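You operate a simulated robot arm through the tools that you are given. There is no shell and no other tool.

You are at the controls of a simulated two-armed robot. One attempt, no reset.

Task
Fetch the green bracket and set it on the green board. Take the brown pad on the top of the side bench and put it away on the upper middle shelf of the tall rack. Put the short bar from the low shelf of the narrow rack on the middle shelf of the narrow rack. Put one of the grey wads from the top of the yellow table on the top shelf of the column rack. Take the teal filter from the top of the yellow table and put it on the shelf of the yarn rack. Put the blue sensor from the top of the yellow table on top of the blue block. Put the lime brush on the top of the yellow table away on the top of the eye stand. Do these in any order. Set down upright: green bracket, teal filter, blue sensor, lime brush.

Only the result counts: the job must be done as asked and must still hold three seconds after the hand-in. Knocking over, shifting, dropping, spilling or breaking anything else fails it.

Robot
Two 6-joint arms with fingered hands on one trunk, on a base that moves. Base frame: it is fixed to the floor where the robot stands at the start and does not move with it; the origin is under the middle of the robot, x ahead of it, y to its left, z up; the surface under the hand at the start is at about z = 800. Lengths are in mm, angles in degrees, forces in N, time in s.
The left shoulder is at the start at [50, 170, 1060], the right one opposite. With the tool pointing down near the work surface each hand reaches from about 500 to 780 mm from the robot's upright axis, wherever it stands, measured 20 degrees to its own side. Places, roughly: blue block (5x5x5 cm) [-8500, 2100, 700]; blue sensor [-8500, 1750, 750]; brown pad (9x7x5 cm) [800, -200, 800]; green board (21x17x2 cm) [-700, 2600, 800]; green bracket (6x8x7 cm) [700, 0, 800]; grey wad (8x5x4 cm) [-8000, 2100, 700]; lime brush (12x5x7 cm) [-8200, 2000, 700]; middle shelf of the narrow rack [-11200, 3400, 900]; shelf of the yarn rack (76x22 cm) [-11340, 1180, 240]; short bar (12x4x4 cm) [-11200, 3400, 500]; teal filter (6x4x8 cm) [-8300, 1900, 700]; top of the eye stand (16x32 cm) [-8860, -9180, 800]; top shelf of the column rack [-7500, 1500, 1400]; upper middle shelf of the tall rack [1000, -4200, 1300]. Payload 3.5 kg a hand.
The TCP of each hand is the grasp point between the finger pads, 26 mm short of the fingertips. In the tool frame z runs along the fingers and y along their closing line. The gripper opens to 132 mm; its body begins 73 mm behind the TCP. The gripper is a hand of 3 fingers: y runs from the thumb to the fingers, the wrist lies at [0, 0, -234] in the tool frame.
Orientation is that of the tool frame in the base frame, as [roll, pitch, yaw] about the fixed x, y, z axes, in that order (R = Rz(yaw) Ry(pitch) Rx(roll)). With the fingers straight down and closing along the base's y, the tool's x points along the base's -x, its y along +y and its z along -z.

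Tools
- The arms move only by the tool jog_arm. It takes "left_targets", "right_targets" or both (then of equal length, played together; a hand with none holds still); each is a list of rows, each a list of 6 numbers: the turn, a rotation vector about the base's x, y, z in units of 6 degrees (1.0 is 6 degrees), then the shift along the base's x, y, z in units of 40 mm (1.0 is 40 mm). In form: [[ax, ay, az, dx, dy, dz], ...]. A call has 1 to 20 rows; each row shifts and turns the commanded pose from where the row before left it. A call with a number of a shift or a turn outside -1 to 1 is refused whole. Each row takes 0.2 s and may step no farther than 50 mm and 8.6 degrees from the row before; otherwise, the whole call is refused. Where a pose cannot be reached the arm comes as near as it can. A force on the tool above 40 N (or 10 N above the force at the start of the call, whichever is more), or a blocked arm, ends the call early, and 0.2 s more pass. In this call time passes only in rows, and 0.2 s behind the last. The reply holds the time, the measured pose of the TCP, the force on the tool along the base axes, the opening and the grip force, in the units named above and with some noise, with the torque about the TCP (base axes, N m) and any sound that the robot's microphone picked up.
- Cameras (640 x 400 px; columns grow to the right, rows downward): "scene" is now at [26.7, -27.4, 1652.1]; the picture's right is [-0.17, -0.99, 0.00], its down [-0.73, 0.12, -0.67] and it looks along [0.66, -0.11, -0.74] (base axes); focal length 276 px, centre (320, 200). "left" rides on the left gripper at [-62, 3, -92] in its tool frame; the picture's right is [-0.05, -1.00, 0.00], its down [0.83, -0.04, -0.56] and it looks along [0.55, -0.03, 0.83] (tool axes); focal length 230 px, centre (320, 200). "right" rides on the right gripper at [62, 3, -92] in its tool frame; the picture's right is [-0.05, 1.00, 0.00], its down [-0.83, -0.04, -0.56] and it looks along [-0.55, -0.03, 0.83] (tool axes); focal length 230 px, centre (320, 200). There is no depth. A picture from a camera that has moved, and an enlarged one, comes with that camera's place and axes in the base frame and with its lens. The place of the scene camera against the robot may be out by one fixed shift of up to 18 mm in any direction.
- get_image(camera): a new picture of that camera. The clock stands still meanwhile.
- slide_trunk(by): slides the trunk up (or, below 0, down) by that many mm; the arms and the scene camera ride with it, the base frame stays. It gives what a move gives, with no picture.
- steer(legs): drives the robot by 1 to 6 legs, each [ahead, left, turn to the left] in mm, mm and degrees, along the robot's own axes; the way and the turn of a leg run together, so that a leg with both is an arc; at most 1500 mm and 180 degrees a leg. The arms and the cameras ride along, it lands a little off, and it stops where it bumps. It gives what a move gives.
- curl_fingers(finger1, finger2, thumb_bend, hand): sets how far each is bent, from 0 (flat) to 1 (curled in); at 0.3 the hand is open as for a grip, at 0.7 the pads meet at the TCP. One left out holds its place. A second passes; each finger stops where it meets its share of the squeeze, and holds until it gets a number again. It is the only way to open and close the hand. It gives what a move gives, with no picture; readings hold the bend of each and the force on the fingers (four entries, about 0 where the hand has none), thumb and palm.
- pan_tilt(pan, tilt): turns the head with the scene camera to pan (to the left, within 86 degrees either way) and tilt (down, from -29 to 69), counted from straight ahead of the robot. It gives what a move gives.
- close_up(camera, box): a new picture of the part [left, top, right, bottom] of that camera's present view, enlarged. The clock stands still meanwhile.
- finish_job(): hands the job in; it is judged then, once.

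Places have to be worked out from the pictures, the camera data and where the tool is seen. Open the grippers and draw the arms clear of the work before you hand the job in, unless the task says otherwise.

The tools are called by a JSON object that holds its "fn" and its "kwargs". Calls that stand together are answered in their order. jog_arm: Moves the arms, as the interface text tells. Its arguments: {"type":"object","properties":{"left_targets":{"type":"array"},"right_targets":{"type":"array"}},"required":[]} The other tools are called the same way: slide_trunk (by) moves the trunk up or down; curl_fingers (finger1, finger2, thumb_bend, hand) moves the fingers one by one; steer (legs) drives the base; pan_tilt (pan, tilt) turns the head that bears the scene camera; get_image (camera) takes a picture; close_up (camera, box) takes an enlarged picture of a part of a camera's view; finish_job () hands the job in.

At the start:

```text
time: 0.0
left_eef_pos: [555.8, 117.1, 1141.4]
left_tcp_rot: [179.9, 0.0, -179.9]
left_wrist_force: [-0.5, 0.1, 0.2]
left_ft_torque: [0.01, 0.02, -0.03]
left_grip_width: 132.1
left_finger_force: 0.1
left_shape: jaw
left_bend: [0.3, 0.3, 0.3]
left_finger forces: [0.0, 0.0, 0.0, 0.0, 0.0, 0.1]
right_eef_pos: [556.2, -371.1, 1097.5]
right_tcp_rot: [179.9, 0.1, -180.0]
right_wrist_force: [-0.6, 0.1, 0.6]
right_ft_torque: [-0.02, 0.01, -0.01]
right_grip_width: 131.7
right_finger_force: 0.1
right_shape: jaw
right_bend: [0.3, 0.3, 0.3]
right_finger forces: [0.0, 0.0, 0.0, 0.0, 0.1, 0.0]
trunk travel left (down, up): [-675.0, 35.0]
robot x, y, heading: [-0.2, -1.7, -0.2]
head pan, tilt (commanded): [-9.7, 47.7]
```

scene: 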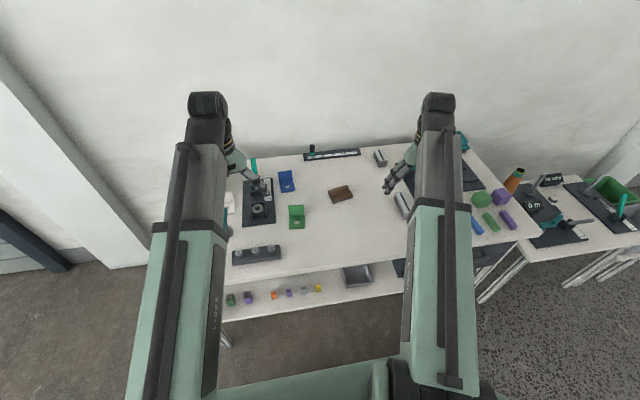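
right: 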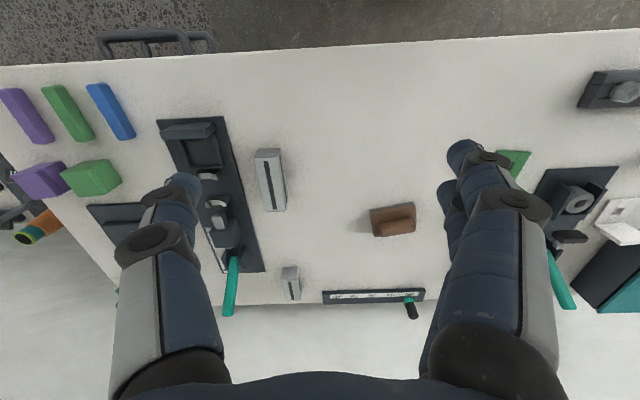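
left: 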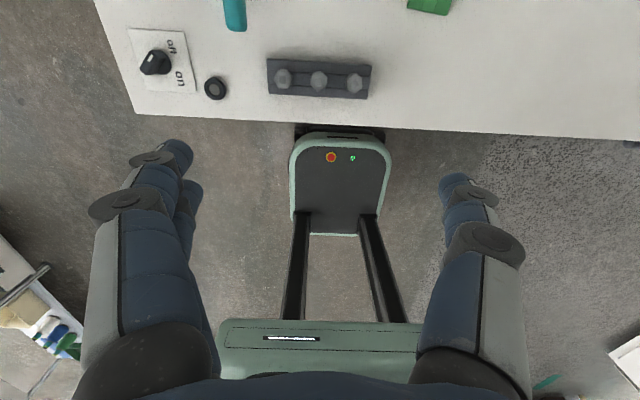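

I start by looking at the bench closely with the scene camera to find the green bracket and brown pad.

{"fn": "get_image", "kwargs": {"camera": "scene"}}

{"fn": "close_up", "kwargs": {"camera": "scene", "box": [220, 130, 420, 255]}}

{"fn": "close_up", "kwargs": {"camera": "scene", "box": [220, 240, 420, 365]}}

```text
taken
camera scene: at [26.7, -27.4, 1652.1], right [-0.17, -0.99, 0.0], down [-0.73, 0.12, -0.67], along [0.66, -0.11, -0.74], focal length 276 px, centre (320, 200)
```

scene: 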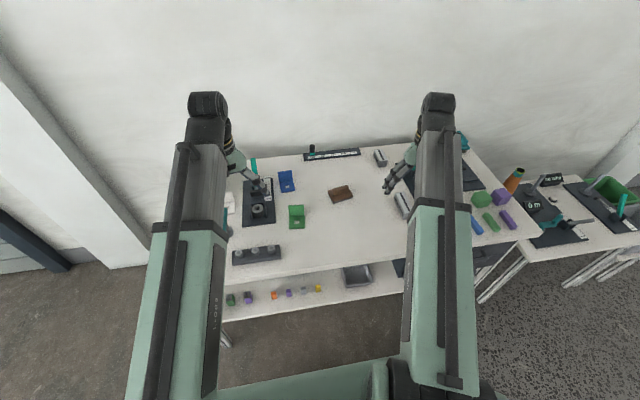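

```text
3.20 times, centred on (320, 192) of scene
camera zoom: at [26.7, -27.4, 1652.1], right [-0.17, -0.99, 0.0], down [-0.73, 0.12, -0.67], along [0.66, -0.11, -0.74], focal length 882 px, centre (320, 224)
```

zoom: 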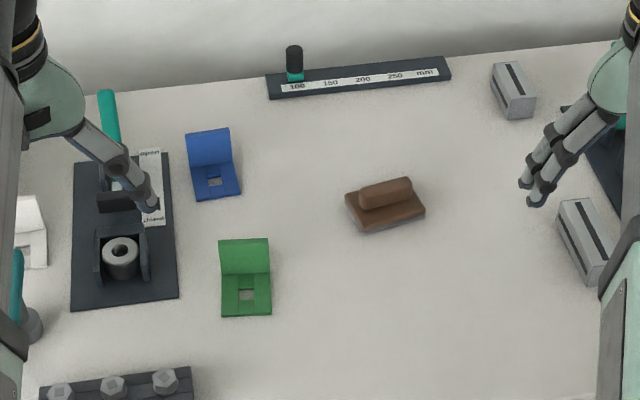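

```text
3.20 times, centred on (320, 302) of scene
camera zoom: at [26.7, -27.4, 1652.1], right [-0.17, -0.99, 0.0], down [-0.73, 0.12, -0.67], along [0.66, -0.11, -0.74], focal length 882 px, centre (320, -128)
```

zoom: 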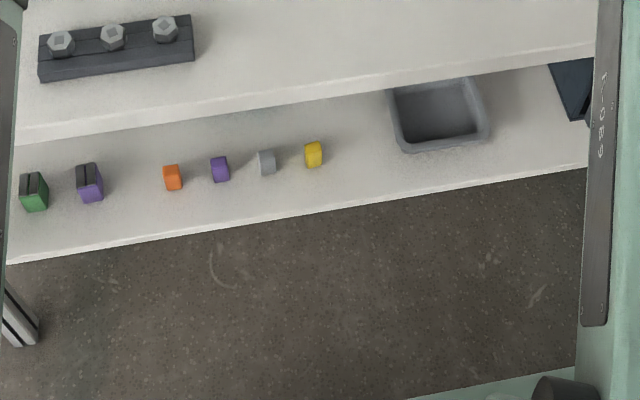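

The bracket seems an L-shape (base plate toward me, upright flange on the far side); the pad sits at about [785, -240]. I take tighter close-ups to fix the shapes.

{"fn": "close_up", "kwargs": {"camera": "scene", "box": [270, 190, 334, 230]}}

{"fn": "close_up", "kwargs": {"camera": "right", "box": [340, 180, 440, 242]}}

{"fn": "close_up", "kwargs": {"camera": "scene", "box": [308, 170, 372, 210]}}

```text
10.00 times, centred on (302, 210) of scene
camera zoom: at [26.7, -27.4, 1652.1], right [-0.17, -0.99, 0.0], down [-0.73, 0.12, -0.67], along [0.66, -0.11, -0.74], focal length 2755 px, centre (500, 100)
```

zoom: 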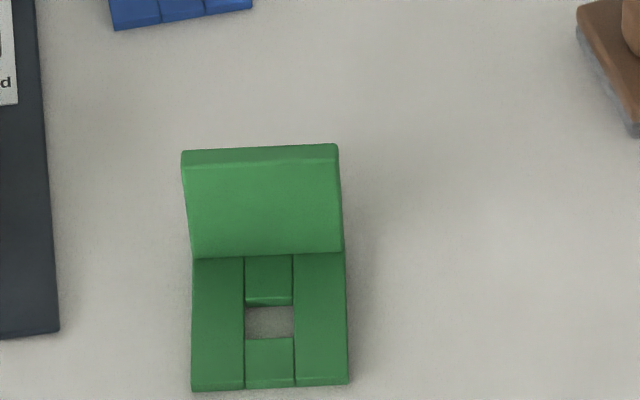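

```text
6.40 times, centred on (390, 211) of right
camera zoom: at [494.8, -368.7, 1188.8], right [0.05, 1.0, 0.0], down [0.83, -0.04, 0.56], along [0.55, -0.03, -0.83], focal length 1472 px, centre (-128, 130)
```

zoom: 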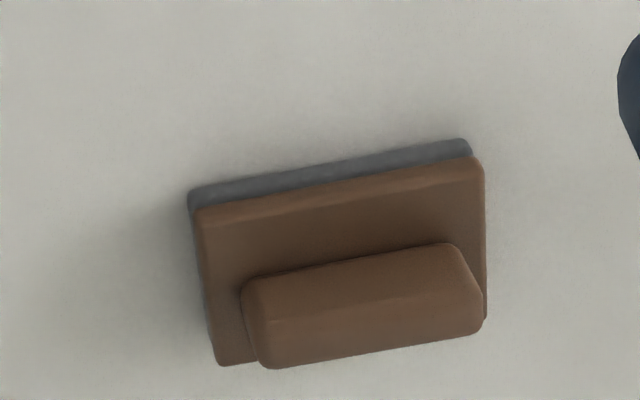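

```text
10.00 times, centred on (340, 190) of scene
camera zoom: at [26.7, -27.4, 1652.1], right [-0.17, -0.99, 0.0], down [-0.73, 0.12, -0.67], along [0.66, -0.11, -0.74], focal length 2755 px, centre (120, 300)
```

zoom: 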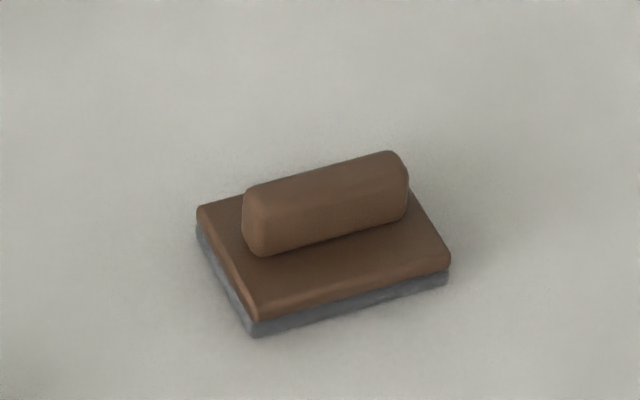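

Before gripping, I look round with the head toward the tall rack (right) and the green board (left) to plan the grips and the driving.

{"fn": "pan_tilt", "kwargs": {"pan": -80, "tilt": 8}}

{"fn": "get_image", "kwargs": {"camera": "scene"}}

{"fn": "pan_tilt", "kwargs": {"pan": 84, "tilt": 15}}

{"fn": "get_image", "kwargs": {"camera": "scene"}}

```text
time: 1.4
left_eef_pos: [555.7, 117.1, 1141.9]
left_tcp_rot: [180.0, 0.1, -180.0]
left_wrist_force: [0.6, 0.3, 0.1]
left_ft_torque: [0.02, -0.03, -0.01]
left_grip_width: 131.5
left_finger_force: 0.1
left_shape: jaw
left_bend: [0.3, 0.3, 0.3]
left_finger forces: [0.0, 0.0, 0.1, 0.1, 0.0, 0.0]
right_eef_pos: [557.2, -371.3, 1098.0]
right_tcp_rot: [-180.0, 0.0, -180.0]
right_wrist_force: [-0.2, 1.0, 0.2]
right_ft_torque: [0.02, -0.03, 0.0]
right_grip_width: 131.7
right_finger_force: 0.1
right_shape: jaw
right_bend: [0.3, 0.3, 0.3]
right_finger forces: [0.1, 0.0, 0.0, 0.0, 0.0, 0.0]
trunk travel left (down, up): [-675.0, 35.0]
robot x, y, heading: [4.0, 1.3, 0.0]
head pan, tilt (commanded): [-80.0, 8.0]
```

```text
taken
camera scene: at [-35.0, -105.3, 1714.1], right [-0.98, -0.17, 0.0], down [-0.02, 0.14, -0.99], along [0.17, -0.97, -0.14], focal length 276 px, centre (320, 200)
```

scene: 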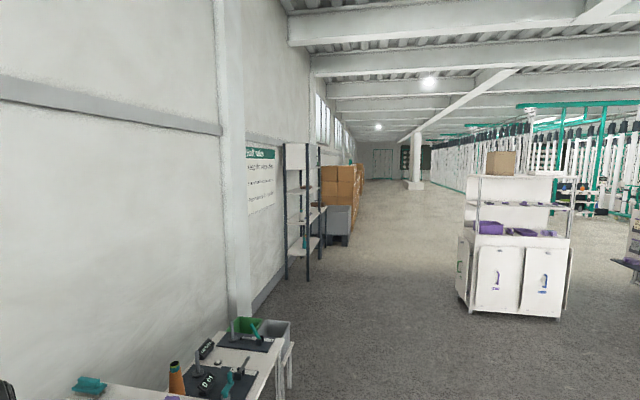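

```text
time: 3.9
left_eef_pos: [556.1, 117.3, 1142.2]
left_tcp_rot: [-180.0, 0.0, 179.9]
left_wrist_force: [0.0, -0.5, 0.0]
left_ft_torque: [0.01, 0.01, -0.03]
left_grip_width: 132.1
left_finger_force: 0.1
left_shape: jaw
left_bend: [0.3, 0.3, 0.3]
left_finger forces: [0.1, 0.0, 0.0, 0.0, 0.1, 0.0]
right_eef_pos: [556.9, -371.7, 1096.9]
right_tcp_rot: [180.0, 0.0, -180.0]
right_wrist_force: [-0.4, -0.1, 0.1]
right_ft_torque: [-0.01, 0.02, 0.01]
right_grip_width: 131.6
right_finger_force: 0.0
right_shape: jaw
right_bend: [0.3, 0.3, 0.3]
right_finger forces: [0.0, 0.0, 0.0, 0.1, 0.0, 0.0]
trunk travel left (down, up): [-675.0, 35.0]
robot x, y, heading: [-1.6, -0.5, -0.1]
head pan, tilt (commanded): [84.0, 15.0]
```

```text
taken
camera scene: at [-41.4, 78.8, 1702.8], right [0.99, -0.1, 0.0], down [-0.03, -0.26, -0.97], along [0.1, 0.96, -0.26], focal length 276 px, centre (320, 200)
```

scene: 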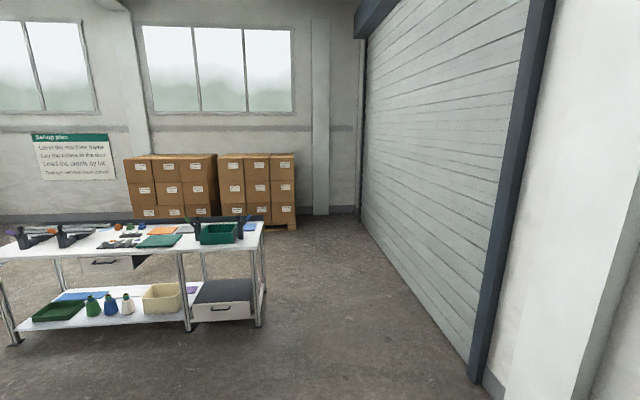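

The tall rack stands against the wall on the right, and the green board (a flat green sheet) seems to lie on the other white table. Zooming in on both.

{"fn": "close_up", "kwargs": {"camera": "scene", "box": [0, 205, 290, 350]}}

{"fn": "close_up", "kwargs": {"camera": "scene", "box": [80, 210, 280, 280]}}

{"fn": "pan_tilt", "kwargs": {"pan": -76, "tilt": 8}}

{"fn": "close_up", "kwargs": {"camera": "scene", "box": [220, 120, 400, 300]}}

{"fn": "get_image", "kwargs": {"camera": "scene"}}

```text
2.21 times, centred on (145, 278) of scene
camera zoom: at [-41.4, 78.8, 1702.8], right [0.99, -0.1, 0.0], down [-0.03, -0.26, -0.97], along [0.1, 0.96, -0.26], focal length 608 px, centre (706, 29)
```

zoom: 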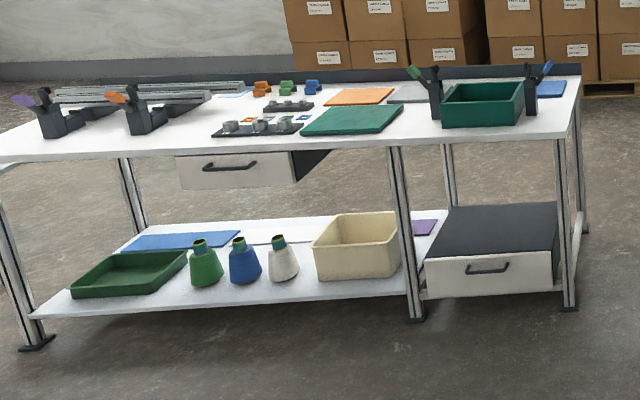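

```text
3.20 times, centred on (180, 245) of scene
camera zoom: at [-41.4, 78.8, 1702.8], right [0.99, -0.1, 0.0], down [-0.03, -0.26, -0.97], along [0.1, 0.96, -0.26], focal length 882 px, centre (768, 56)
```

zoom: 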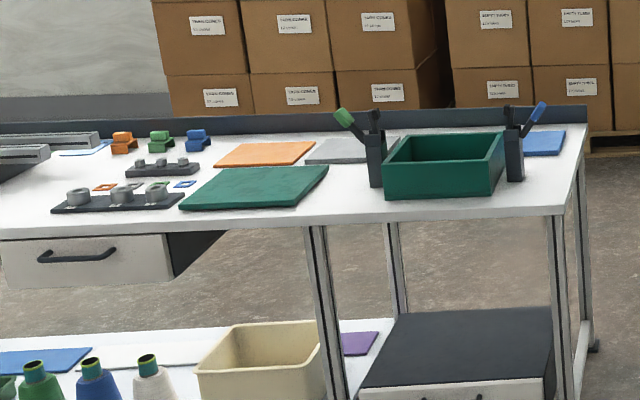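

```text
time: 6.4
left_eef_pos: [555.9, 116.9, 1140.5]
left_tcp_rot: [-180.0, 0.1, -180.0]
left_wrist_force: [-0.4, 0.0, -0.9]
left_ft_torque: [-0.01, -0.02, -0.02]
left_grip_width: 131.8
left_finger_force: 0.0
left_shape: jaw
left_bend: [0.3, 0.3, 0.3]
left_finger forces: [0.0, 0.0, 0.1, 0.1, 0.0, 0.1]
right_eef_pos: [555.8, -370.6, 1097.9]
right_tcp_rot: [-179.9, 0.0, 179.9]
right_wrist_force: [-0.3, 0.5, -0.2]
right_ft_torque: [0.03, 0.0, 0.01]
right_grip_width: 132.1
right_finger_force: 0.1
right_shape: jaw
right_bend: [0.3, 0.3, 0.3]
right_finger forces: [0.1, 0.0, 0.0, 0.0, 0.0, 0.1]
trunk travel left (down, up): [-675.0, 35.0]
robot x, y, heading: [1.3, -1.3, 0.0]
head pan, tilt (commanded): [-76.0, 8.0]
```

```text
2.22 times, centred on (310, 210) of scene
camera zoom: at [-28.7, -104.0, 1714.1], right [-0.97, -0.24, 0.0], down [-0.03, 0.14, -0.99], along [0.24, -0.96, -0.14], focal length 612 px, centre (342, 178)
```

zoom: 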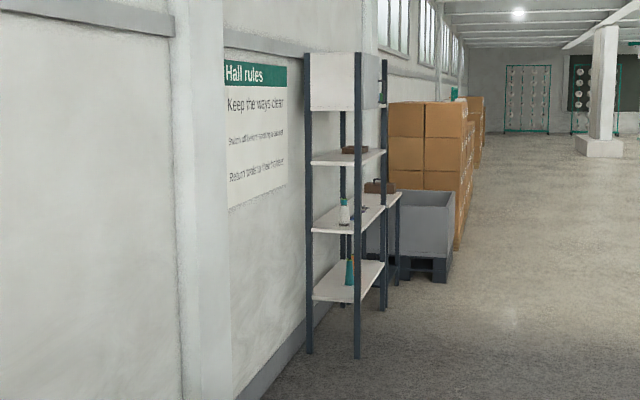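

```text
taken
camera scene: at [-28.7, -104.0, 1714.1], right [-0.97, -0.24, 0.0], down [-0.03, 0.14, -0.99], along [0.24, -0.96, -0.14], focal length 276 px, centre (320, 200)
```

scene: 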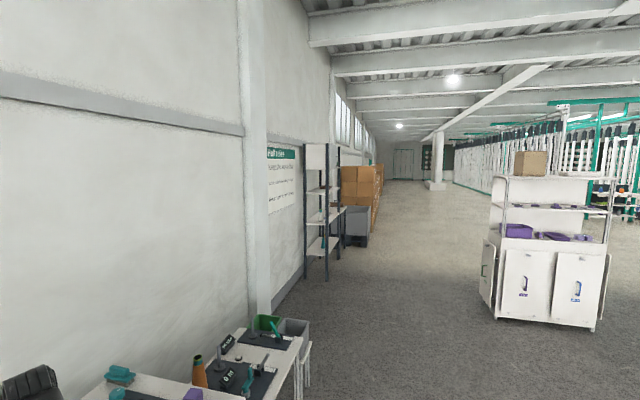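

The zoom seems to be truly sharper, so I zoom hard on the tall rack's shelves and on the rest of that region.

{"fn": "close_up", "kwargs": {"camera": "scene", "box": [296, 136, 360, 176]}}

{"fn": "close_up", "kwargs": {"camera": "scene", "box": [296, 176, 360, 216]}}

{"fn": "close_up", "kwargs": {"camera": "scene", "box": [70, 300, 330, 400]}}

```text
10.00 times, centred on (328, 156) of scene
camera zoom: at [-28.7, -104.0, 1714.1], right [-0.97, -0.24, 0.0], down [-0.03, 0.14, -0.99], along [0.24, -0.96, -0.14], focal length 2755 px, centre (240, 640)
```

zoom: 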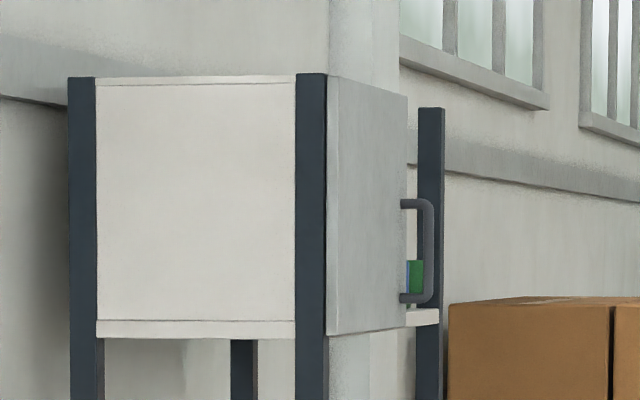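

```text
10.00 times, centred on (328, 196) of scene
camera zoom: at [-28.7, -104.0, 1714.1], right [-0.97, -0.24, 0.0], down [-0.03, 0.14, -0.99], along [0.24, -0.96, -0.14], focal length 2755 px, centre (240, 240)
```

zoom: 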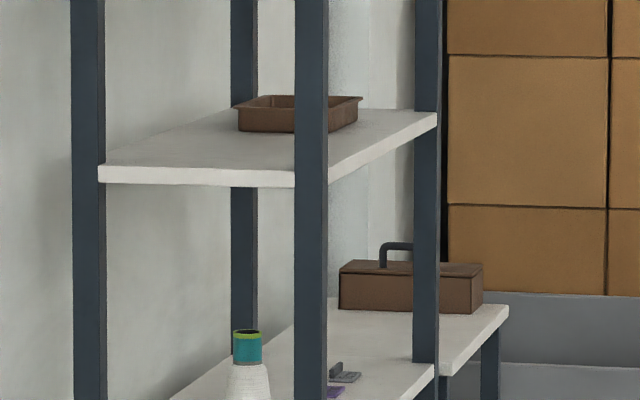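

```text
2.46 times, centred on (200, 350) of scene
camera zoom: at [-28.7, -104.0, 1714.1], right [-0.97, -0.24, 0.0], down [-0.03, 0.14, -0.99], along [0.24, -0.96, -0.14], focal length 678 px, centre (615, -169)
```

zoom: 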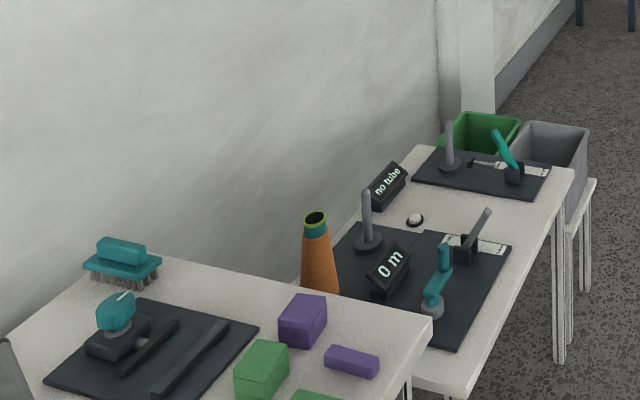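

Tall rack: posts at about x 794–1117, y −3800…−4710, upper middle shelf top near z≈1283 with a cupboard above (~310 mm clearance). Now I inspect the fingers in the wrist cameras to know their spacing.

{"fn": "get_image", "kwargs": {"camera": "right"}}

{"fn": "close_up", "kwargs": {"camera": "right", "box": [400, 120, 580, 260]}}

{"fn": "pan_tilt", "kwargs": {"pan": -20, "tilt": 42}}

{"fn": "get_image", "kwargs": {"camera": "scene"}}

{"fn": "close_up", "kwargs": {"camera": "scene", "box": [260, 120, 460, 245]}}

```text
taken
camera right: at [494.8, -368.7, 1188.8], right [0.05, 1.0, 0.0], down [0.83, -0.04, 0.56], along [0.55, -0.03, -0.83], focal length 230 px, centre (320, 200)
```

right: 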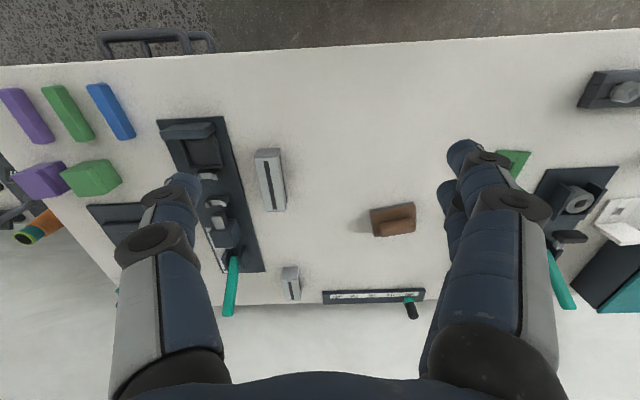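

```text
2.86 times, centred on (490, 190) of right
camera zoom: at [494.8, -368.7, 1188.8], right [0.05, 1.0, 0.0], down [0.83, -0.04, 0.56], along [0.55, -0.03, -0.83], focal length 657 px, centre (-166, 229)
```

zoom: 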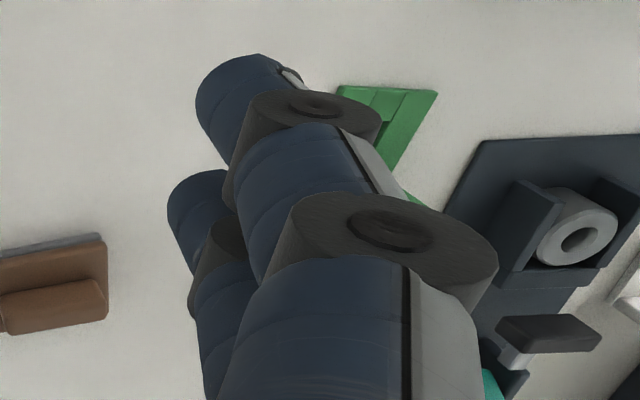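

```text
time: 7.6
left_eef_pos: [555.9, 116.8, 1141.2]
left_tcp_rot: [-180.0, -0.1, -179.9]
left_wrist_force: [0.2, 0.1, 0.3]
left_ft_torque: [0.03, 0.0, -0.01]
left_grip_width: 131.6
left_finger_force: 0.0
left_shape: jaw
left_bend: [0.3, 0.3, 0.3]
left_finger forces: [0.1, 0.1, 0.0, 0.0, 0.1, 0.0]
right_eef_pos: [556.7, -370.7, 1097.2]
right_tcp_rot: [-179.9, 0.0, 180.0]
right_wrist_force: [-0.4, -0.2, -0.5]
right_ft_torque: [-0.01, -0.03, 0.01]
right_grip_width: 131.8
right_finger_force: 0.1
right_shape: jaw
right_bend: [0.3, 0.3, 0.3]
right_finger forces: [0.0, 0.1, 0.1, 0.0, 0.0, 0.0]
trunk travel left (down, up): [-675.0, 35.0]
robot x, y, heading: [1.0, 0.5, 0.3]
head pan, tilt (commanded): [-20.0, 42.0]
```

```text
taken
camera scene: at [27.4, -42.8, 1660.3], right [-0.34, -0.94, 0.0], down [-0.63, 0.23, -0.74], along [0.7, -0.25, -0.67], focal length 276 px, centre (320, 200)
```

scene: 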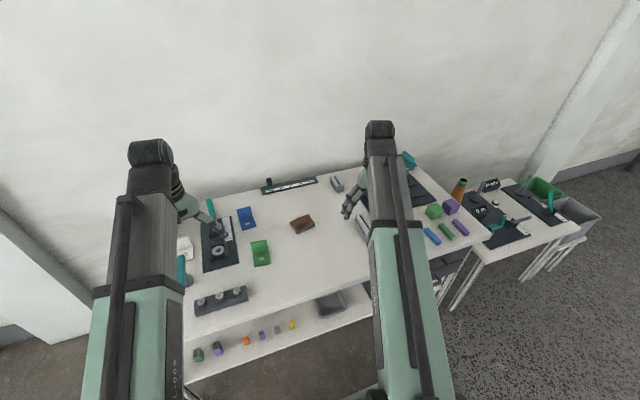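

```text
3.20 times, centred on (360, 182) of scene
camera zoom: at [27.4, -42.8, 1660.3], right [-0.34, -0.94, 0.0], down [-0.63, 0.23, -0.74], along [0.7, -0.25, -0.67], focal length 882 px, centre (192, 256)
```

zoom: 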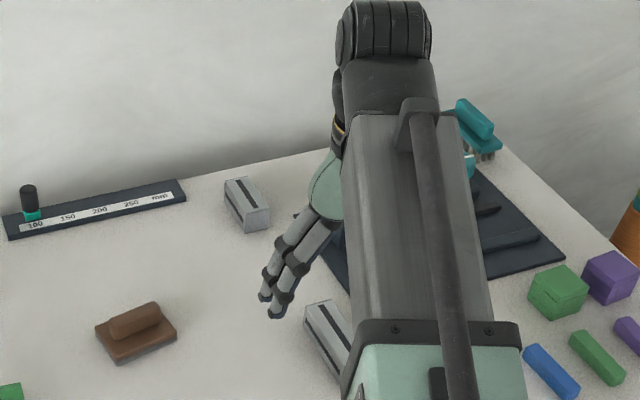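

The finger tips sit only about ±12 mm apart. Before stepping closer to the bench, I look down to check the room between my base and the bench.

{"fn": "pan_tilt", "kwargs": {"pan": 0, "tilt": 69}}

{"fn": "get_image", "kwargs": {"camera": "scene"}}

{"fn": "get_image", "kwargs": {"camera": "left"}}

```text
time: 8.6
left_eef_pos: [555.7, 117.0, 1141.5]
left_tcp_rot: [179.9, 0.0, -180.0]
left_wrist_force: [0.6, 0.9, -1.1]
left_ft_torque: [-0.02, 0.03, -0.03]
left_grip_width: 131.8
left_finger_force: 0.0
left_shape: jaw
left_bend: [0.3, 0.3, 0.3]
left_finger forces: [0.0, 0.1, 0.1, 0.0, 0.0, 0.0]
right_eef_pos: [557.3, -371.2, 1098.6]
right_tcp_rot: [-180.0, 0.1, 180.0]
right_wrist_force: [-0.4, -0.8, 0.3]
right_ft_torque: [-0.02, -0.02, 0.02]
right_grip_width: 132.1
right_finger_force: 0.1
right_shape: jaw
right_bend: [0.3, 0.3, 0.3]
right_finger forces: [0.0, 0.1, 0.0, 0.1, 0.0, 0.1]
trunk travel left (down, up): [-675.0, 35.0]
robot x, y, heading: [1.8, -2.8, -0.1]
head pan, tilt (commanded): [0.0, 68.8]
```

```text
taken
camera scene: at [4.8, -14.2, 1627.1], right [0.0, -1.0, 0.0], down [-0.93, 0.0, -0.36], along [0.36, 0.0, -0.93], focal length 276 px, centre (320, 200)
```

scene: 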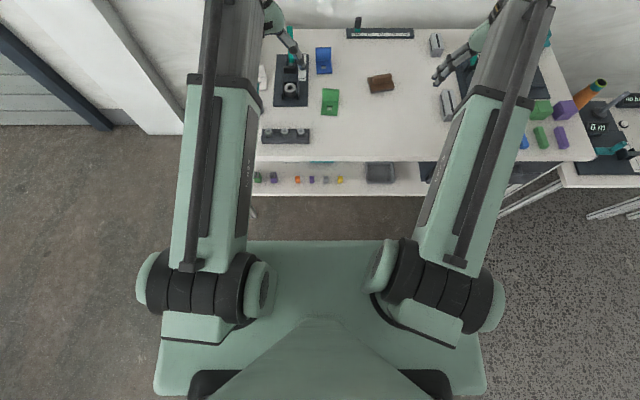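

```text
taken
camera left: at [617.8, 119.2, 1232.8], right [0.05, -1.0, 0.0], down [-0.83, -0.04, 0.56], along [-0.55, -0.03, -0.83], focal length 230 px, centre (320, 200)
```

left: 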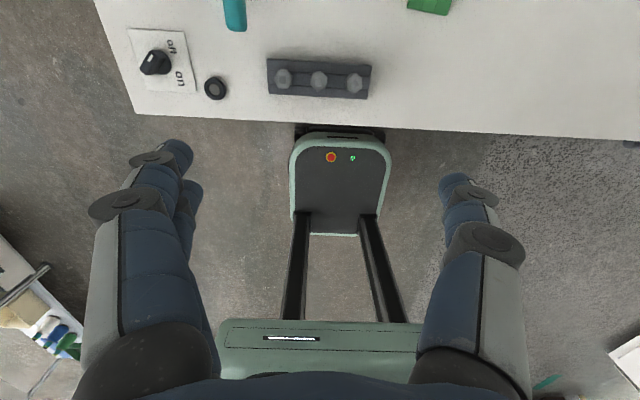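

The base front is about 200 mm short of the bench edge (x≈495), so a small step ahead and to the right is safe; this puts the bracket and pad well within reach.

{"fn": "steer", "kwargs": {"legs": [[80, -110, 0]]}}

{"fn": "pan_tilt", "kwargs": {"pan": 0, "tilt": 50}}

{"fn": "get_image", "kwargs": {"camera": "scene"}}

{"fn": "get_image", "kwargs": {"camera": "right"}}

```text
time: 9.9
left_eef_pos: [636.3, 5.4, 1140.4]
left_tcp_rot: [179.9, -0.1, 180.0]
left_wrist_force: [0.8, 0.1, -0.7]
left_ft_torque: [0.01, 0.04, 0.0]
left_grip_width: 131.9
left_finger_force: 0.1
left_shape: jaw
left_bend: [0.3, 0.3, 0.3]
left_finger forces: [0.1, 0.0, 0.1, 0.0, 0.0, 0.0]
right_eef_pos: [637.0, -482.7, 1097.0]
right_tcp_rot: [179.8, 0.0, -179.9]
right_wrist_force: [0.1, 0.1, 0.0]
right_ft_torque: [0.02, 0.0, 0.02]
right_grip_width: 132.1
right_finger_force: 0.1
right_shape: jaw
right_bend: [0.3, 0.3, 0.3]
right_finger forces: [0.0, 0.0, 0.0, 0.0, 0.1, 0.1]
trunk travel left (down, up): [-675.0, 35.0]
robot x, y, heading: [82.3, -109.6, 0.2]
head pan, tilt (commanded): [0.0, 68.8]
```

```text
time: 10.7
left_eef_pos: [637.2, 5.8, 1141.1]
left_tcp_rot: [179.9, 0.1, -180.0]
left_wrist_force: [0.0, 0.3, -0.8]
left_ft_torque: [-0.03, -0.02, 0.0]
left_grip_width: 131.6
left_finger_force: 0.2
left_shape: jaw
left_bend: [0.3, 0.3, 0.3]
left_finger forces: [0.0, 0.1, 0.1, 0.0, 0.0, 0.0]
right_eef_pos: [637.2, -482.4, 1098.6]
right_tcp_rot: [179.9, 0.0, -179.9]
right_wrist_force: [0.8, -0.5, -0.3]
right_ft_torque: [0.02, 0.01, -0.01]
right_grip_width: 131.9
right_finger_force: 0.2
right_shape: jaw
right_bend: [0.3, 0.3, 0.3]
right_finger forces: [0.0, 0.0, 0.1, 0.0, 0.0, 0.1]
trunk travel left (down, up): [-675.0, 35.0]
robot x, y, heading: [80.9, -109.1, 0.1]
head pan, tilt (commanded): [0.0, 50.0]
```

```text
taken
camera scene: at [105.6, -124.3, 1649.0], right [0.0, -1.0, 0.0], down [-0.77, 0.0, -0.64], along [0.64, 0.0, -0.77], focal length 276 px, centre (320, 200)
```

scene: 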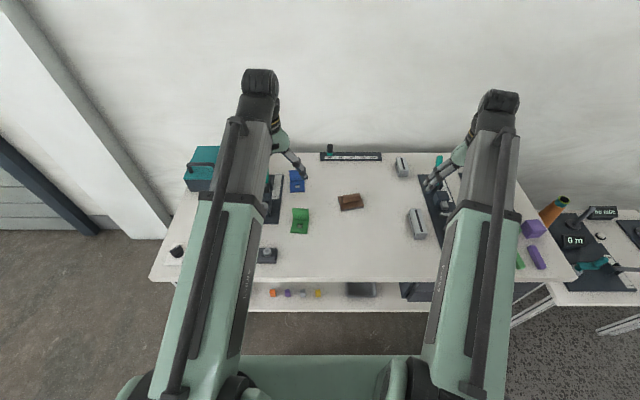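

```text
taken
camera right: at [574.5, -478.9, 1188.7], right [0.05, 1.0, 0.0], down [0.83, -0.04, 0.56], along [0.55, -0.03, -0.83], focal length 230 px, centre (320, 200)
```

right: 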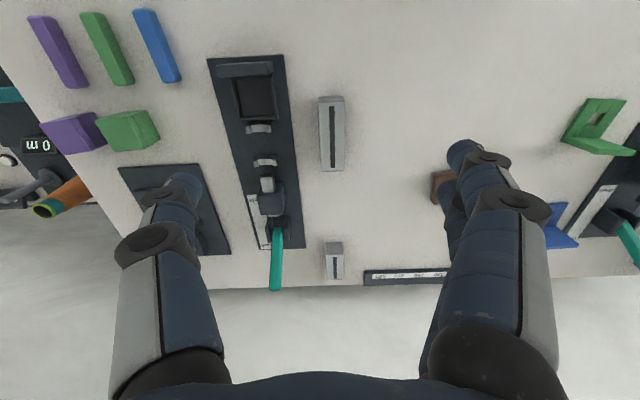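

Robot is at about [81, −109]. I bring the right hand over the pad (tool down) for a precise look.

{"fn": "jog_arm", "kwargs": {"right_targets": [[0, 0, 0, 0.4, 0.87, -0.31], [0, 0, 0, 0.4, 0.87, -0.31], [0, 0, 0, 0.4, 0.87, -0.31], [0, 0, 0, 0.4, 0.87, -0.31], [0, 0, 0, 0.4, 0.87, -0.31], [0, 0, 0, 0.4, 0.87, -0.31], [0, 0, 0, 0.4, 0.87, -0.31]]}}

{"fn": "get_image", "kwargs": {"camera": "right"}}

{"fn": "close_up", "kwargs": {"camera": "right", "box": [240, 150, 400, 250]}}

```text
time: 12.3
left_eef_pos: [634.5, 5.8, 1140.4]
left_tcp_rot: [180.0, 0.0, 180.0]
left_wrist_force: [0.0, -0.3, -0.1]
left_ft_torque: [0.03, 0.04, 0.0]
left_grip_width: 131.8
left_finger_force: 0.0
left_shape: jaw
left_bend: [0.3, 0.3, 0.3]
left_finger forces: [0.0, 0.0, 0.1, 0.0, 0.0, 0.1]
right_eef_pos: [748.9, -237.5, 1011.7]
right_tcp_rot: [180.0, 0.1, 180.0]
right_wrist_force: [-0.2, 0.8, -0.5]
right_ft_torque: [0.01, -0.04, -0.01]
right_grip_width: 131.8
right_finger_force: 0.1
right_shape: jaw
right_bend: [0.3, 0.3, 0.3]
right_finger forces: [0.0, 0.1, 0.0, 0.0, 0.0, 0.1]
trunk travel left (down, up): [-675.0, 35.0]
robot x, y, heading: [78.3, -112.7, 0.0]
head pan, tilt (commanded): [0.0, 50.0]
```

```text
taken
camera right: at [687.1, -234.9, 1101.4], right [0.05, 1.0, 0.0], down [0.83, -0.04, 0.56], along [0.55, -0.03, -0.83], focal length 230 px, centre (320, 200)
```

right: 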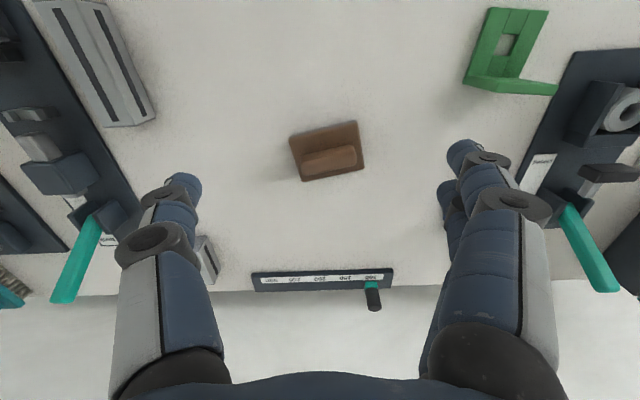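

```text
4.00 times, centred on (320, 200) of right
camera zoom: at [687.1, -234.9, 1101.4], right [0.05, 1.0, 0.0], down [0.83, -0.04, 0.56], along [0.55, -0.03, -0.83], focal length 920 px, centre (320, 200)
```

zoom: 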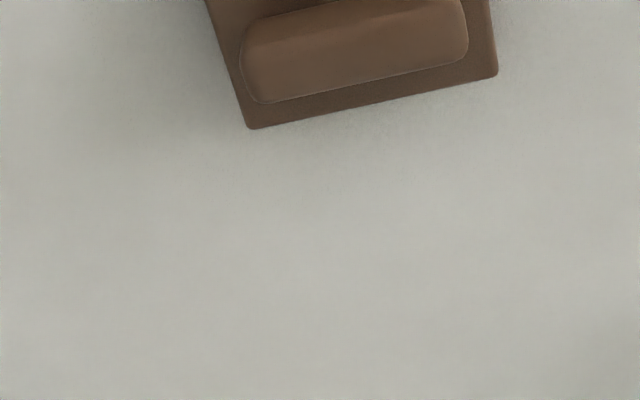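

{"fn": "close_up", "kwargs": {"camera": "right", "box": [260, 100, 400, 188]}}

{"fn": "close_up", "kwargs": {"camera": "right", "box": [440, 0, 580, 100]}}

```text
4.55 times, centred on (330, 144) of right
camera zoom: at [687.1, -234.9, 1101.4], right [0.05, 1.0, 0.0], down [0.83, -0.04, 0.56], along [0.55, -0.03, -0.83], focal length 1046 px, centre (274, 454)
```

zoom: 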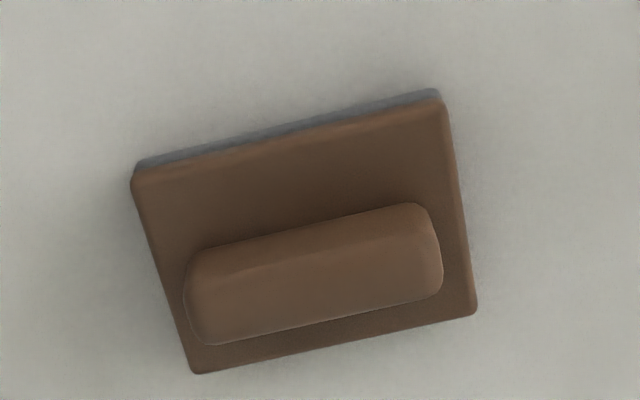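

```text
4.00 times, centred on (510, 50) of right
camera zoom: at [687.1, -234.9, 1101.4], right [0.05, 1.0, 0.0], down [0.83, -0.04, 0.56], along [0.55, -0.03, -0.83], focal length 920 px, centre (-440, 800)
```

zoom: 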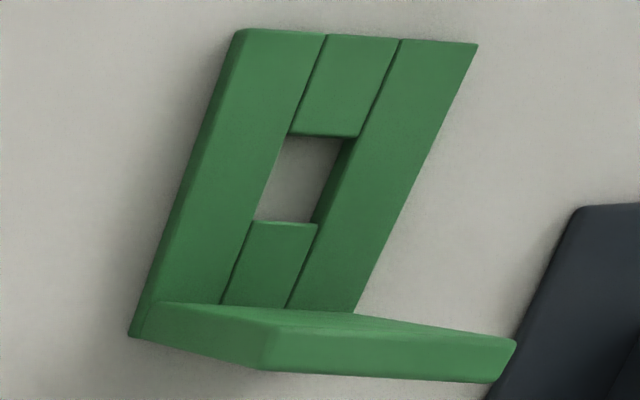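

Pad centre is about [804, −231.5], turned ~11°. I tilt the right tool 30° (so it can later reach under the cupboard), yaw 11°, and lower to above the pad, straddling its long ends.

{"fn": "jog_arm", "kwargs": {"right_targets": [[0, -1, 0, 0.164, 0.016, -0.4], [0, -1, 0, 0.164, 0.016, -0.4], [0, -1, 0, 0.164, 0.016, -0.4], [0, -1, 0, 0.164, 0.016, -0.4], [0, -1, 0, 0.164, 0.016, -0.4], [0, 0, 0.917, 0.164, 0.016, -0.4], [0, 0, 0.917, 0.164, 0.016, -0.4]]}}

{"fn": "get_image", "kwargs": {"camera": "right"}}

{"fn": "close_up", "kwargs": {"camera": "right", "box": [220, 100, 420, 225]}}

{"fn": "close_up", "kwargs": {"camera": "scene", "box": [270, 140, 470, 265]}}

```text
time: 13.9
left_eef_pos: [636.9, 6.8, 1141.2]
left_tcp_rot: [-180.0, 0.0, -180.0]
left_wrist_force: [-0.4, -0.2, -0.2]
left_ft_torque: [0.03, -0.02, 0.0]
left_grip_width: 132.1
left_finger_force: 0.1
left_shape: jaw
left_bend: [0.3, 0.3, 0.3]
left_finger forces: [0.0, 0.0, 0.0, 0.0, 0.0, 0.0]
right_eef_pos: [793.5, -233.6, 896.7]
right_tcp_rot: [-180.0, 30.0, -168.9]
right_wrist_force: [0.1, -0.7, 0.6]
right_ft_torque: [0.02, -0.02, 0.02]
right_grip_width: 132.1
right_finger_force: 0.1
right_shape: jaw
right_bend: [0.3, 0.3, 0.3]
right_finger forces: [0.0, 0.0, 0.0, 0.0, 0.1, 0.0]
trunk travel left (down, up): [-675.0, 35.0]
robot x, y, heading: [87.6, -106.5, -0.1]
head pan, tilt (commanded): [0.0, 50.0]
```

```text
taken
camera right: at [694.9, -250.3, 945.3], right [-0.15, 0.99, 0.03], down [0.44, 0.04, 0.9], along [0.89, 0.14, -0.44], focal length 230 px, centre (320, 200)
```

right: 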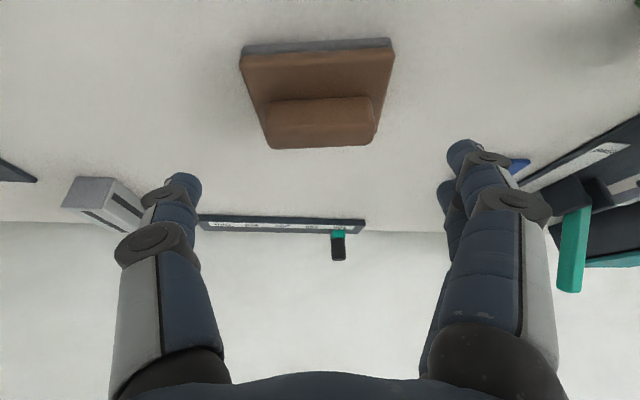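

```text
3.20 times, centred on (320, 162) of right
camera zoom: at [694.9, -250.3, 945.3], right [-0.15, 0.99, 0.03], down [0.44, 0.04, 0.9], along [0.89, 0.14, -0.44], focal length 736 px, centre (320, 320)
```

zoom: 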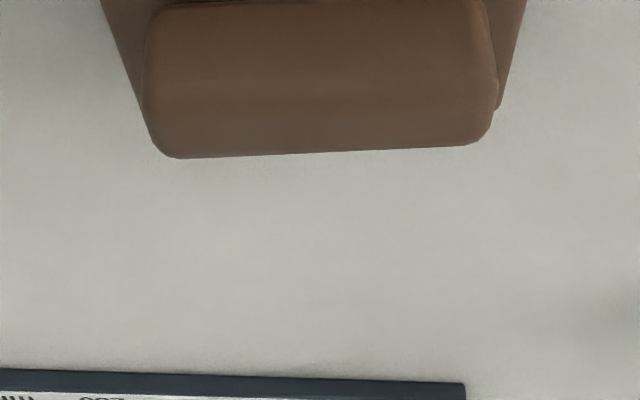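

```text
3.20 times, centred on (370, 202) of scene
camera zoom: at [105.6, -124.1, 1649.0], right [0.0, -1.0, 0.0], down [-0.77, 0.0, -0.64], along [0.64, 0.0, -0.77], focal length 882 px, centre (160, 192)
```

zoom: 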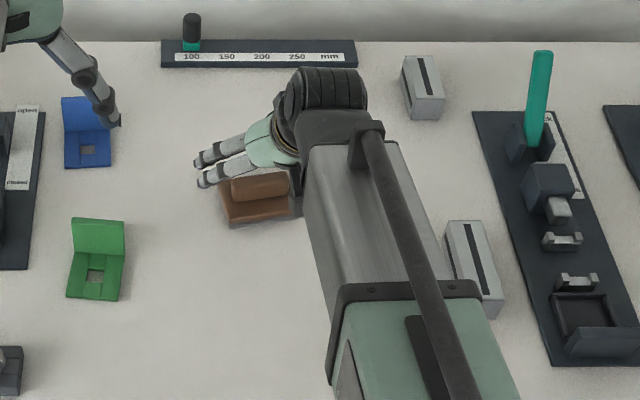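

The hand is aligned with the pad (its handle parallel to the closing line and centred). I lower straight down with small last steps, watching the force.

{"fn": "jog_arm", "kwargs": {"right_targets": [[0, 0, 0, 0.04, 0, -0.4], [0, 0, 0, 0, 0, -0.4], [0, 0, 0, 0, 0, -0.3], [0, 0, 0, 0, 0, -0.15], [0, 0, 0, 0, 0, -0.1], [0, 0, 0, 0, 0, -0.1], [0, 0, 0, 0, 0, -0.08]]}}

{"fn": "get_image", "kwargs": {"camera": "right"}}

```text
time: 15.5
left_eef_pos: [636.7, 6.6, 1140.3]
left_tcp_rot: [180.0, 0.0, 180.0]
left_wrist_force: [-0.2, -0.6, 0.0]
left_ft_torque: [-0.01, -0.02, 0.02]
left_grip_width: 131.9
left_finger_force: 0.1
left_shape: jaw
left_bend: [0.3, 0.3, 0.3]
left_finger forces: [0.1, 0.1, 0.0, 0.0, 0.0, 0.0]
right_eef_pos: [796.6, -234.1, 835.5]
right_tcp_rot: [179.9, 29.9, -169.1]
right_wrist_force: [-0.4, 0.5, -0.1]
right_ft_torque: [0.01, -0.01, 0.02]
right_grip_width: 132.3
right_finger_force: 0.1
right_shape: jaw
right_bend: [0.3, 0.3, 0.3]
right_finger forces: [0.0, 0.1, 0.0, 0.1, 0.0, 0.0]
trunk travel left (down, up): [-675.0, 35.0]
robot x, y, heading: [81.0, -111.9, 0.3]
head pan, tilt (commanded): [0.0, 50.0]
```

```text
taken
camera right: at [697.3, -250.6, 884.0], right [-0.15, 0.99, 0.03], down [0.44, 0.04, 0.9], along [0.89, 0.14, -0.44], focal length 230 px, centre (320, 200)
```

right: 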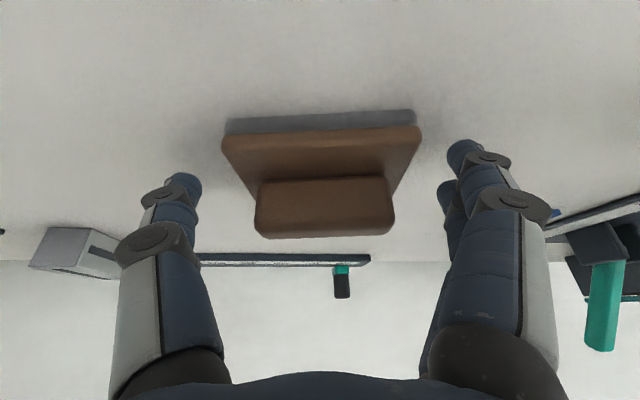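

Open fingers straddle the pad with no contact. I lower 2 mm more and close the fingers.

{"fn": "jog_arm", "kwargs": {"right_targets": [[0, 0, 0, 0, 0, -0.05]]}}

{"fn": "curl_fingers", "kwargs": {"hand": "right", "finger1": 0.4, "finger2": 0.4, "thumb_bend": 0.4}}

{"fn": "get_image", "kwargs": {"camera": "right"}}

```text
time: 15.9
left_eef_pos: [635.9, 6.0, 1141.4]
left_tcp_rot: [179.9, 0.0, -180.0]
left_wrist_force: [0.7, 0.2, -0.6]
left_ft_torque: [0.02, -0.03, 0.0]
left_grip_width: 131.8
left_finger_force: 0.1
left_shape: jaw
left_bend: [0.3, 0.3, 0.3]
left_finger forces: [0.0, 0.0, 0.0, 0.0, 0.1, 0.0]
right_eef_pos: [795.2, -234.1, 834.5]
right_tcp_rot: [-180.0, 30.0, -169.0]
right_wrist_force: [-0.2, 0.7, -0.2]
right_ft_torque: [0.02, -0.01, 0.01]
right_grip_width: 132.0
right_finger_force: 0.1
right_shape: jaw
right_bend: [0.3, 0.3, 0.3]
right_finger forces: [0.1, 0.0, 0.1, 0.1, 0.0, 0.0]
trunk travel left (down, up): [-675.0, 35.0]
robot x, y, heading: [81.6, -110.3, -0.0]
head pan, tilt (commanded): [0.0, 50.0]
```

```text
time: 16.9
left_eef_pos: [635.1, 6.7, 1141.1]
left_tcp_rot: [180.0, 0.0, -180.0]
left_wrist_force: [0.7, -0.1, -0.1]
left_ft_torque: [-0.05, 0.01, -0.02]
left_grip_width: 131.9
left_finger_force: 0.1
left_shape: jaw
left_bend: [0.3, 0.3, 0.3]
left_finger forces: [0.1, 0.0, 0.0, 0.0, 0.0, 0.1]
right_eef_pos: [795.7, -233.7, 834.7]
right_tcp_rot: [-180.0, 29.9, -169.0]
right_wrist_force: [-0.5, -0.1, -0.8]
right_ft_torque: [0.01, 0.0, -0.01]
right_grip_width: 102.4
right_finger_force: 0.0
right_shape: fingers
right_bend: [0.4, 0.4, 0.4]
right_finger forces: [0.0, 0.0, 0.0, 0.0, 0.0, 0.0]
trunk travel left (down, up): [-675.0, 35.0]
robot x, y, heading: [80.0, -108.6, 0.1]
head pan, tilt (commanded): [0.0, 50.0]
```

```text
taken
camera right: at [697.0, -249.7, 882.9], right [-0.15, 0.99, 0.03], down [0.44, 0.04, 0.9], along [0.89, 0.14, -0.44], focal length 230 px, centre (320, 200)
```

right: 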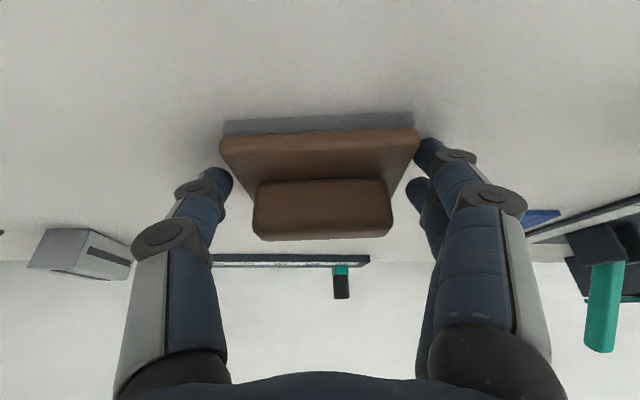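

Gap now 102 mm, nearly touching both ends. I close on to squeeze.

{"fn": "curl_fingers", "kwargs": {"hand": "right", "finger1": 0.6, "finger2": 0.6, "thumb_bend": 0.6}}

{"fn": "get_image", "kwargs": {"camera": "right"}}

```text
time: 17.9
left_eef_pos: [635.7, 7.5, 1141.0]
left_tcp_rot: [180.0, 0.1, -180.0]
left_wrist_force: [-0.3, -0.4, 0.9]
left_ft_torque: [0.02, 0.02, -0.01]
left_grip_width: 131.7
left_finger_force: 0.0
left_shape: jaw
left_bend: [0.3, 0.3, 0.3]
left_finger forces: [0.0, 0.1, 0.0, 0.1, 0.0, 0.1]
right_eef_pos: [795.5, -233.5, 836.1]
right_tcp_rot: [-179.9, 30.1, -169.1]
right_wrist_force: [0.7, 0.1, 5.7]
right_ft_torque: [0.31, 0.02, -0.05]
right_grip_width: 87.3
right_finger_force: 21.9
right_shape: fingers
right_bend: [0.44, 0.44, 0.51]
right_finger forces: [14.6, 9.5, 0.0, 0.0, 19.8, 0.0]
trunk travel left (down, up): [-675.0, 35.0]
robot x, y, heading: [81.6, -110.8, 0.3]
head pan, tilt (commanded): [0.0, 50.0]
```

```text
taken
camera right: at [697.0, -249.7, 883.2], right [-0.15, 0.99, 0.03], down [0.44, 0.04, 0.9], along [0.89, 0.14, -0.44], focal length 230 px, centre (320, 200)
```

right: 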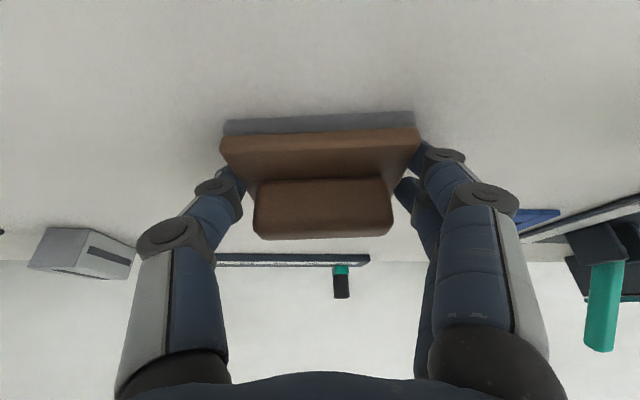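

The grip holds at about 22 N on all three digits. I lift slowly and look.

{"fn": "jog_arm", "kwargs": {"right_targets": [[0, 0, 0, 0, 0, 0.1], [0, 0, 0, 0, 0, 0.2], [0, 0, 0, 0, 0, 0.4], [0, 0, 0, 0, 0, 0.5], [0, 0, 0, 0, 0, 0.5]]}}

{"fn": "get_image", "kwargs": {"camera": "right"}}

{"fn": "close_up", "kwargs": {"camera": "scene", "box": [270, 140, 470, 265]}}

```text
time: 19.1
left_eef_pos: [635.4, 6.9, 1141.8]
left_tcp_rot: [180.0, -0.1, 180.0]
left_wrist_force: [-0.4, 0.6, -0.2]
left_ft_torque: [0.01, 0.04, -0.01]
left_grip_width: 131.9
left_finger_force: 0.1
left_shape: jaw
left_bend: [0.3, 0.3, 0.3]
left_finger forces: [0.0, 0.0, 0.1, 0.1, 0.1, 0.0]
right_eef_pos: [797.1, -232.7, 903.3]
right_tcp_rot: [179.9, 30.1, -169.1]
right_wrist_force: [-0.1, -1.2, 0.0]
right_ft_torque: [0.0, 0.01, -0.02]
right_grip_width: 87.1
right_finger_force: 19.2
right_shape: fingers
right_bend: [0.44, 0.44, 0.51]
right_finger forces: [9.9, 9.4, 0.1, 0.0, 19.6, 0.0]
trunk travel left (down, up): [-675.0, 35.0]
robot x, y, heading: [80.5, -106.5, -0.0]
head pan, tilt (commanded): [0.0, 50.0]
```

```text
taken
camera right: at [698.3, -249.2, 951.2], right [-0.15, 0.99, 0.03], down [0.44, 0.04, 0.9], along [0.89, 0.14, -0.44], focal length 230 px, centre (320, 200)
```

right: 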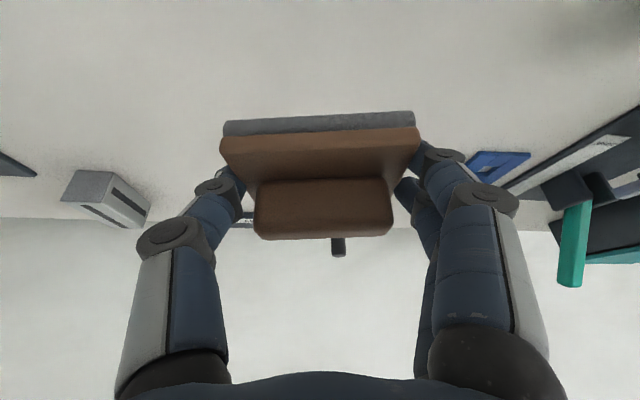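

```text
3.20 times, centred on (370, 202) of scene
camera zoom: at [105.4, -124.0, 1649.0], right [0.0, -1.0, 0.0], down [-0.77, 0.0, -0.64], along [0.64, 0.0, -0.77], focal length 882 px, centre (160, 192)
```

zoom: 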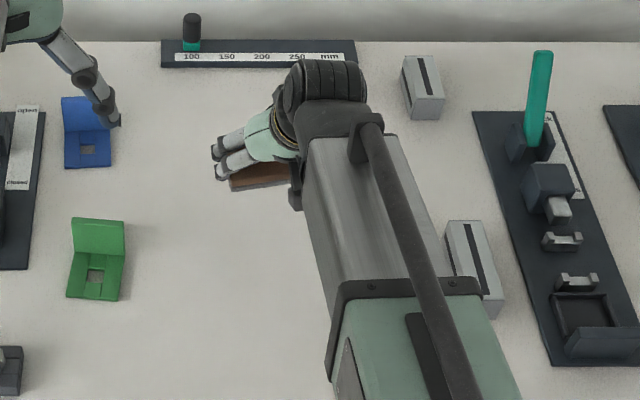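

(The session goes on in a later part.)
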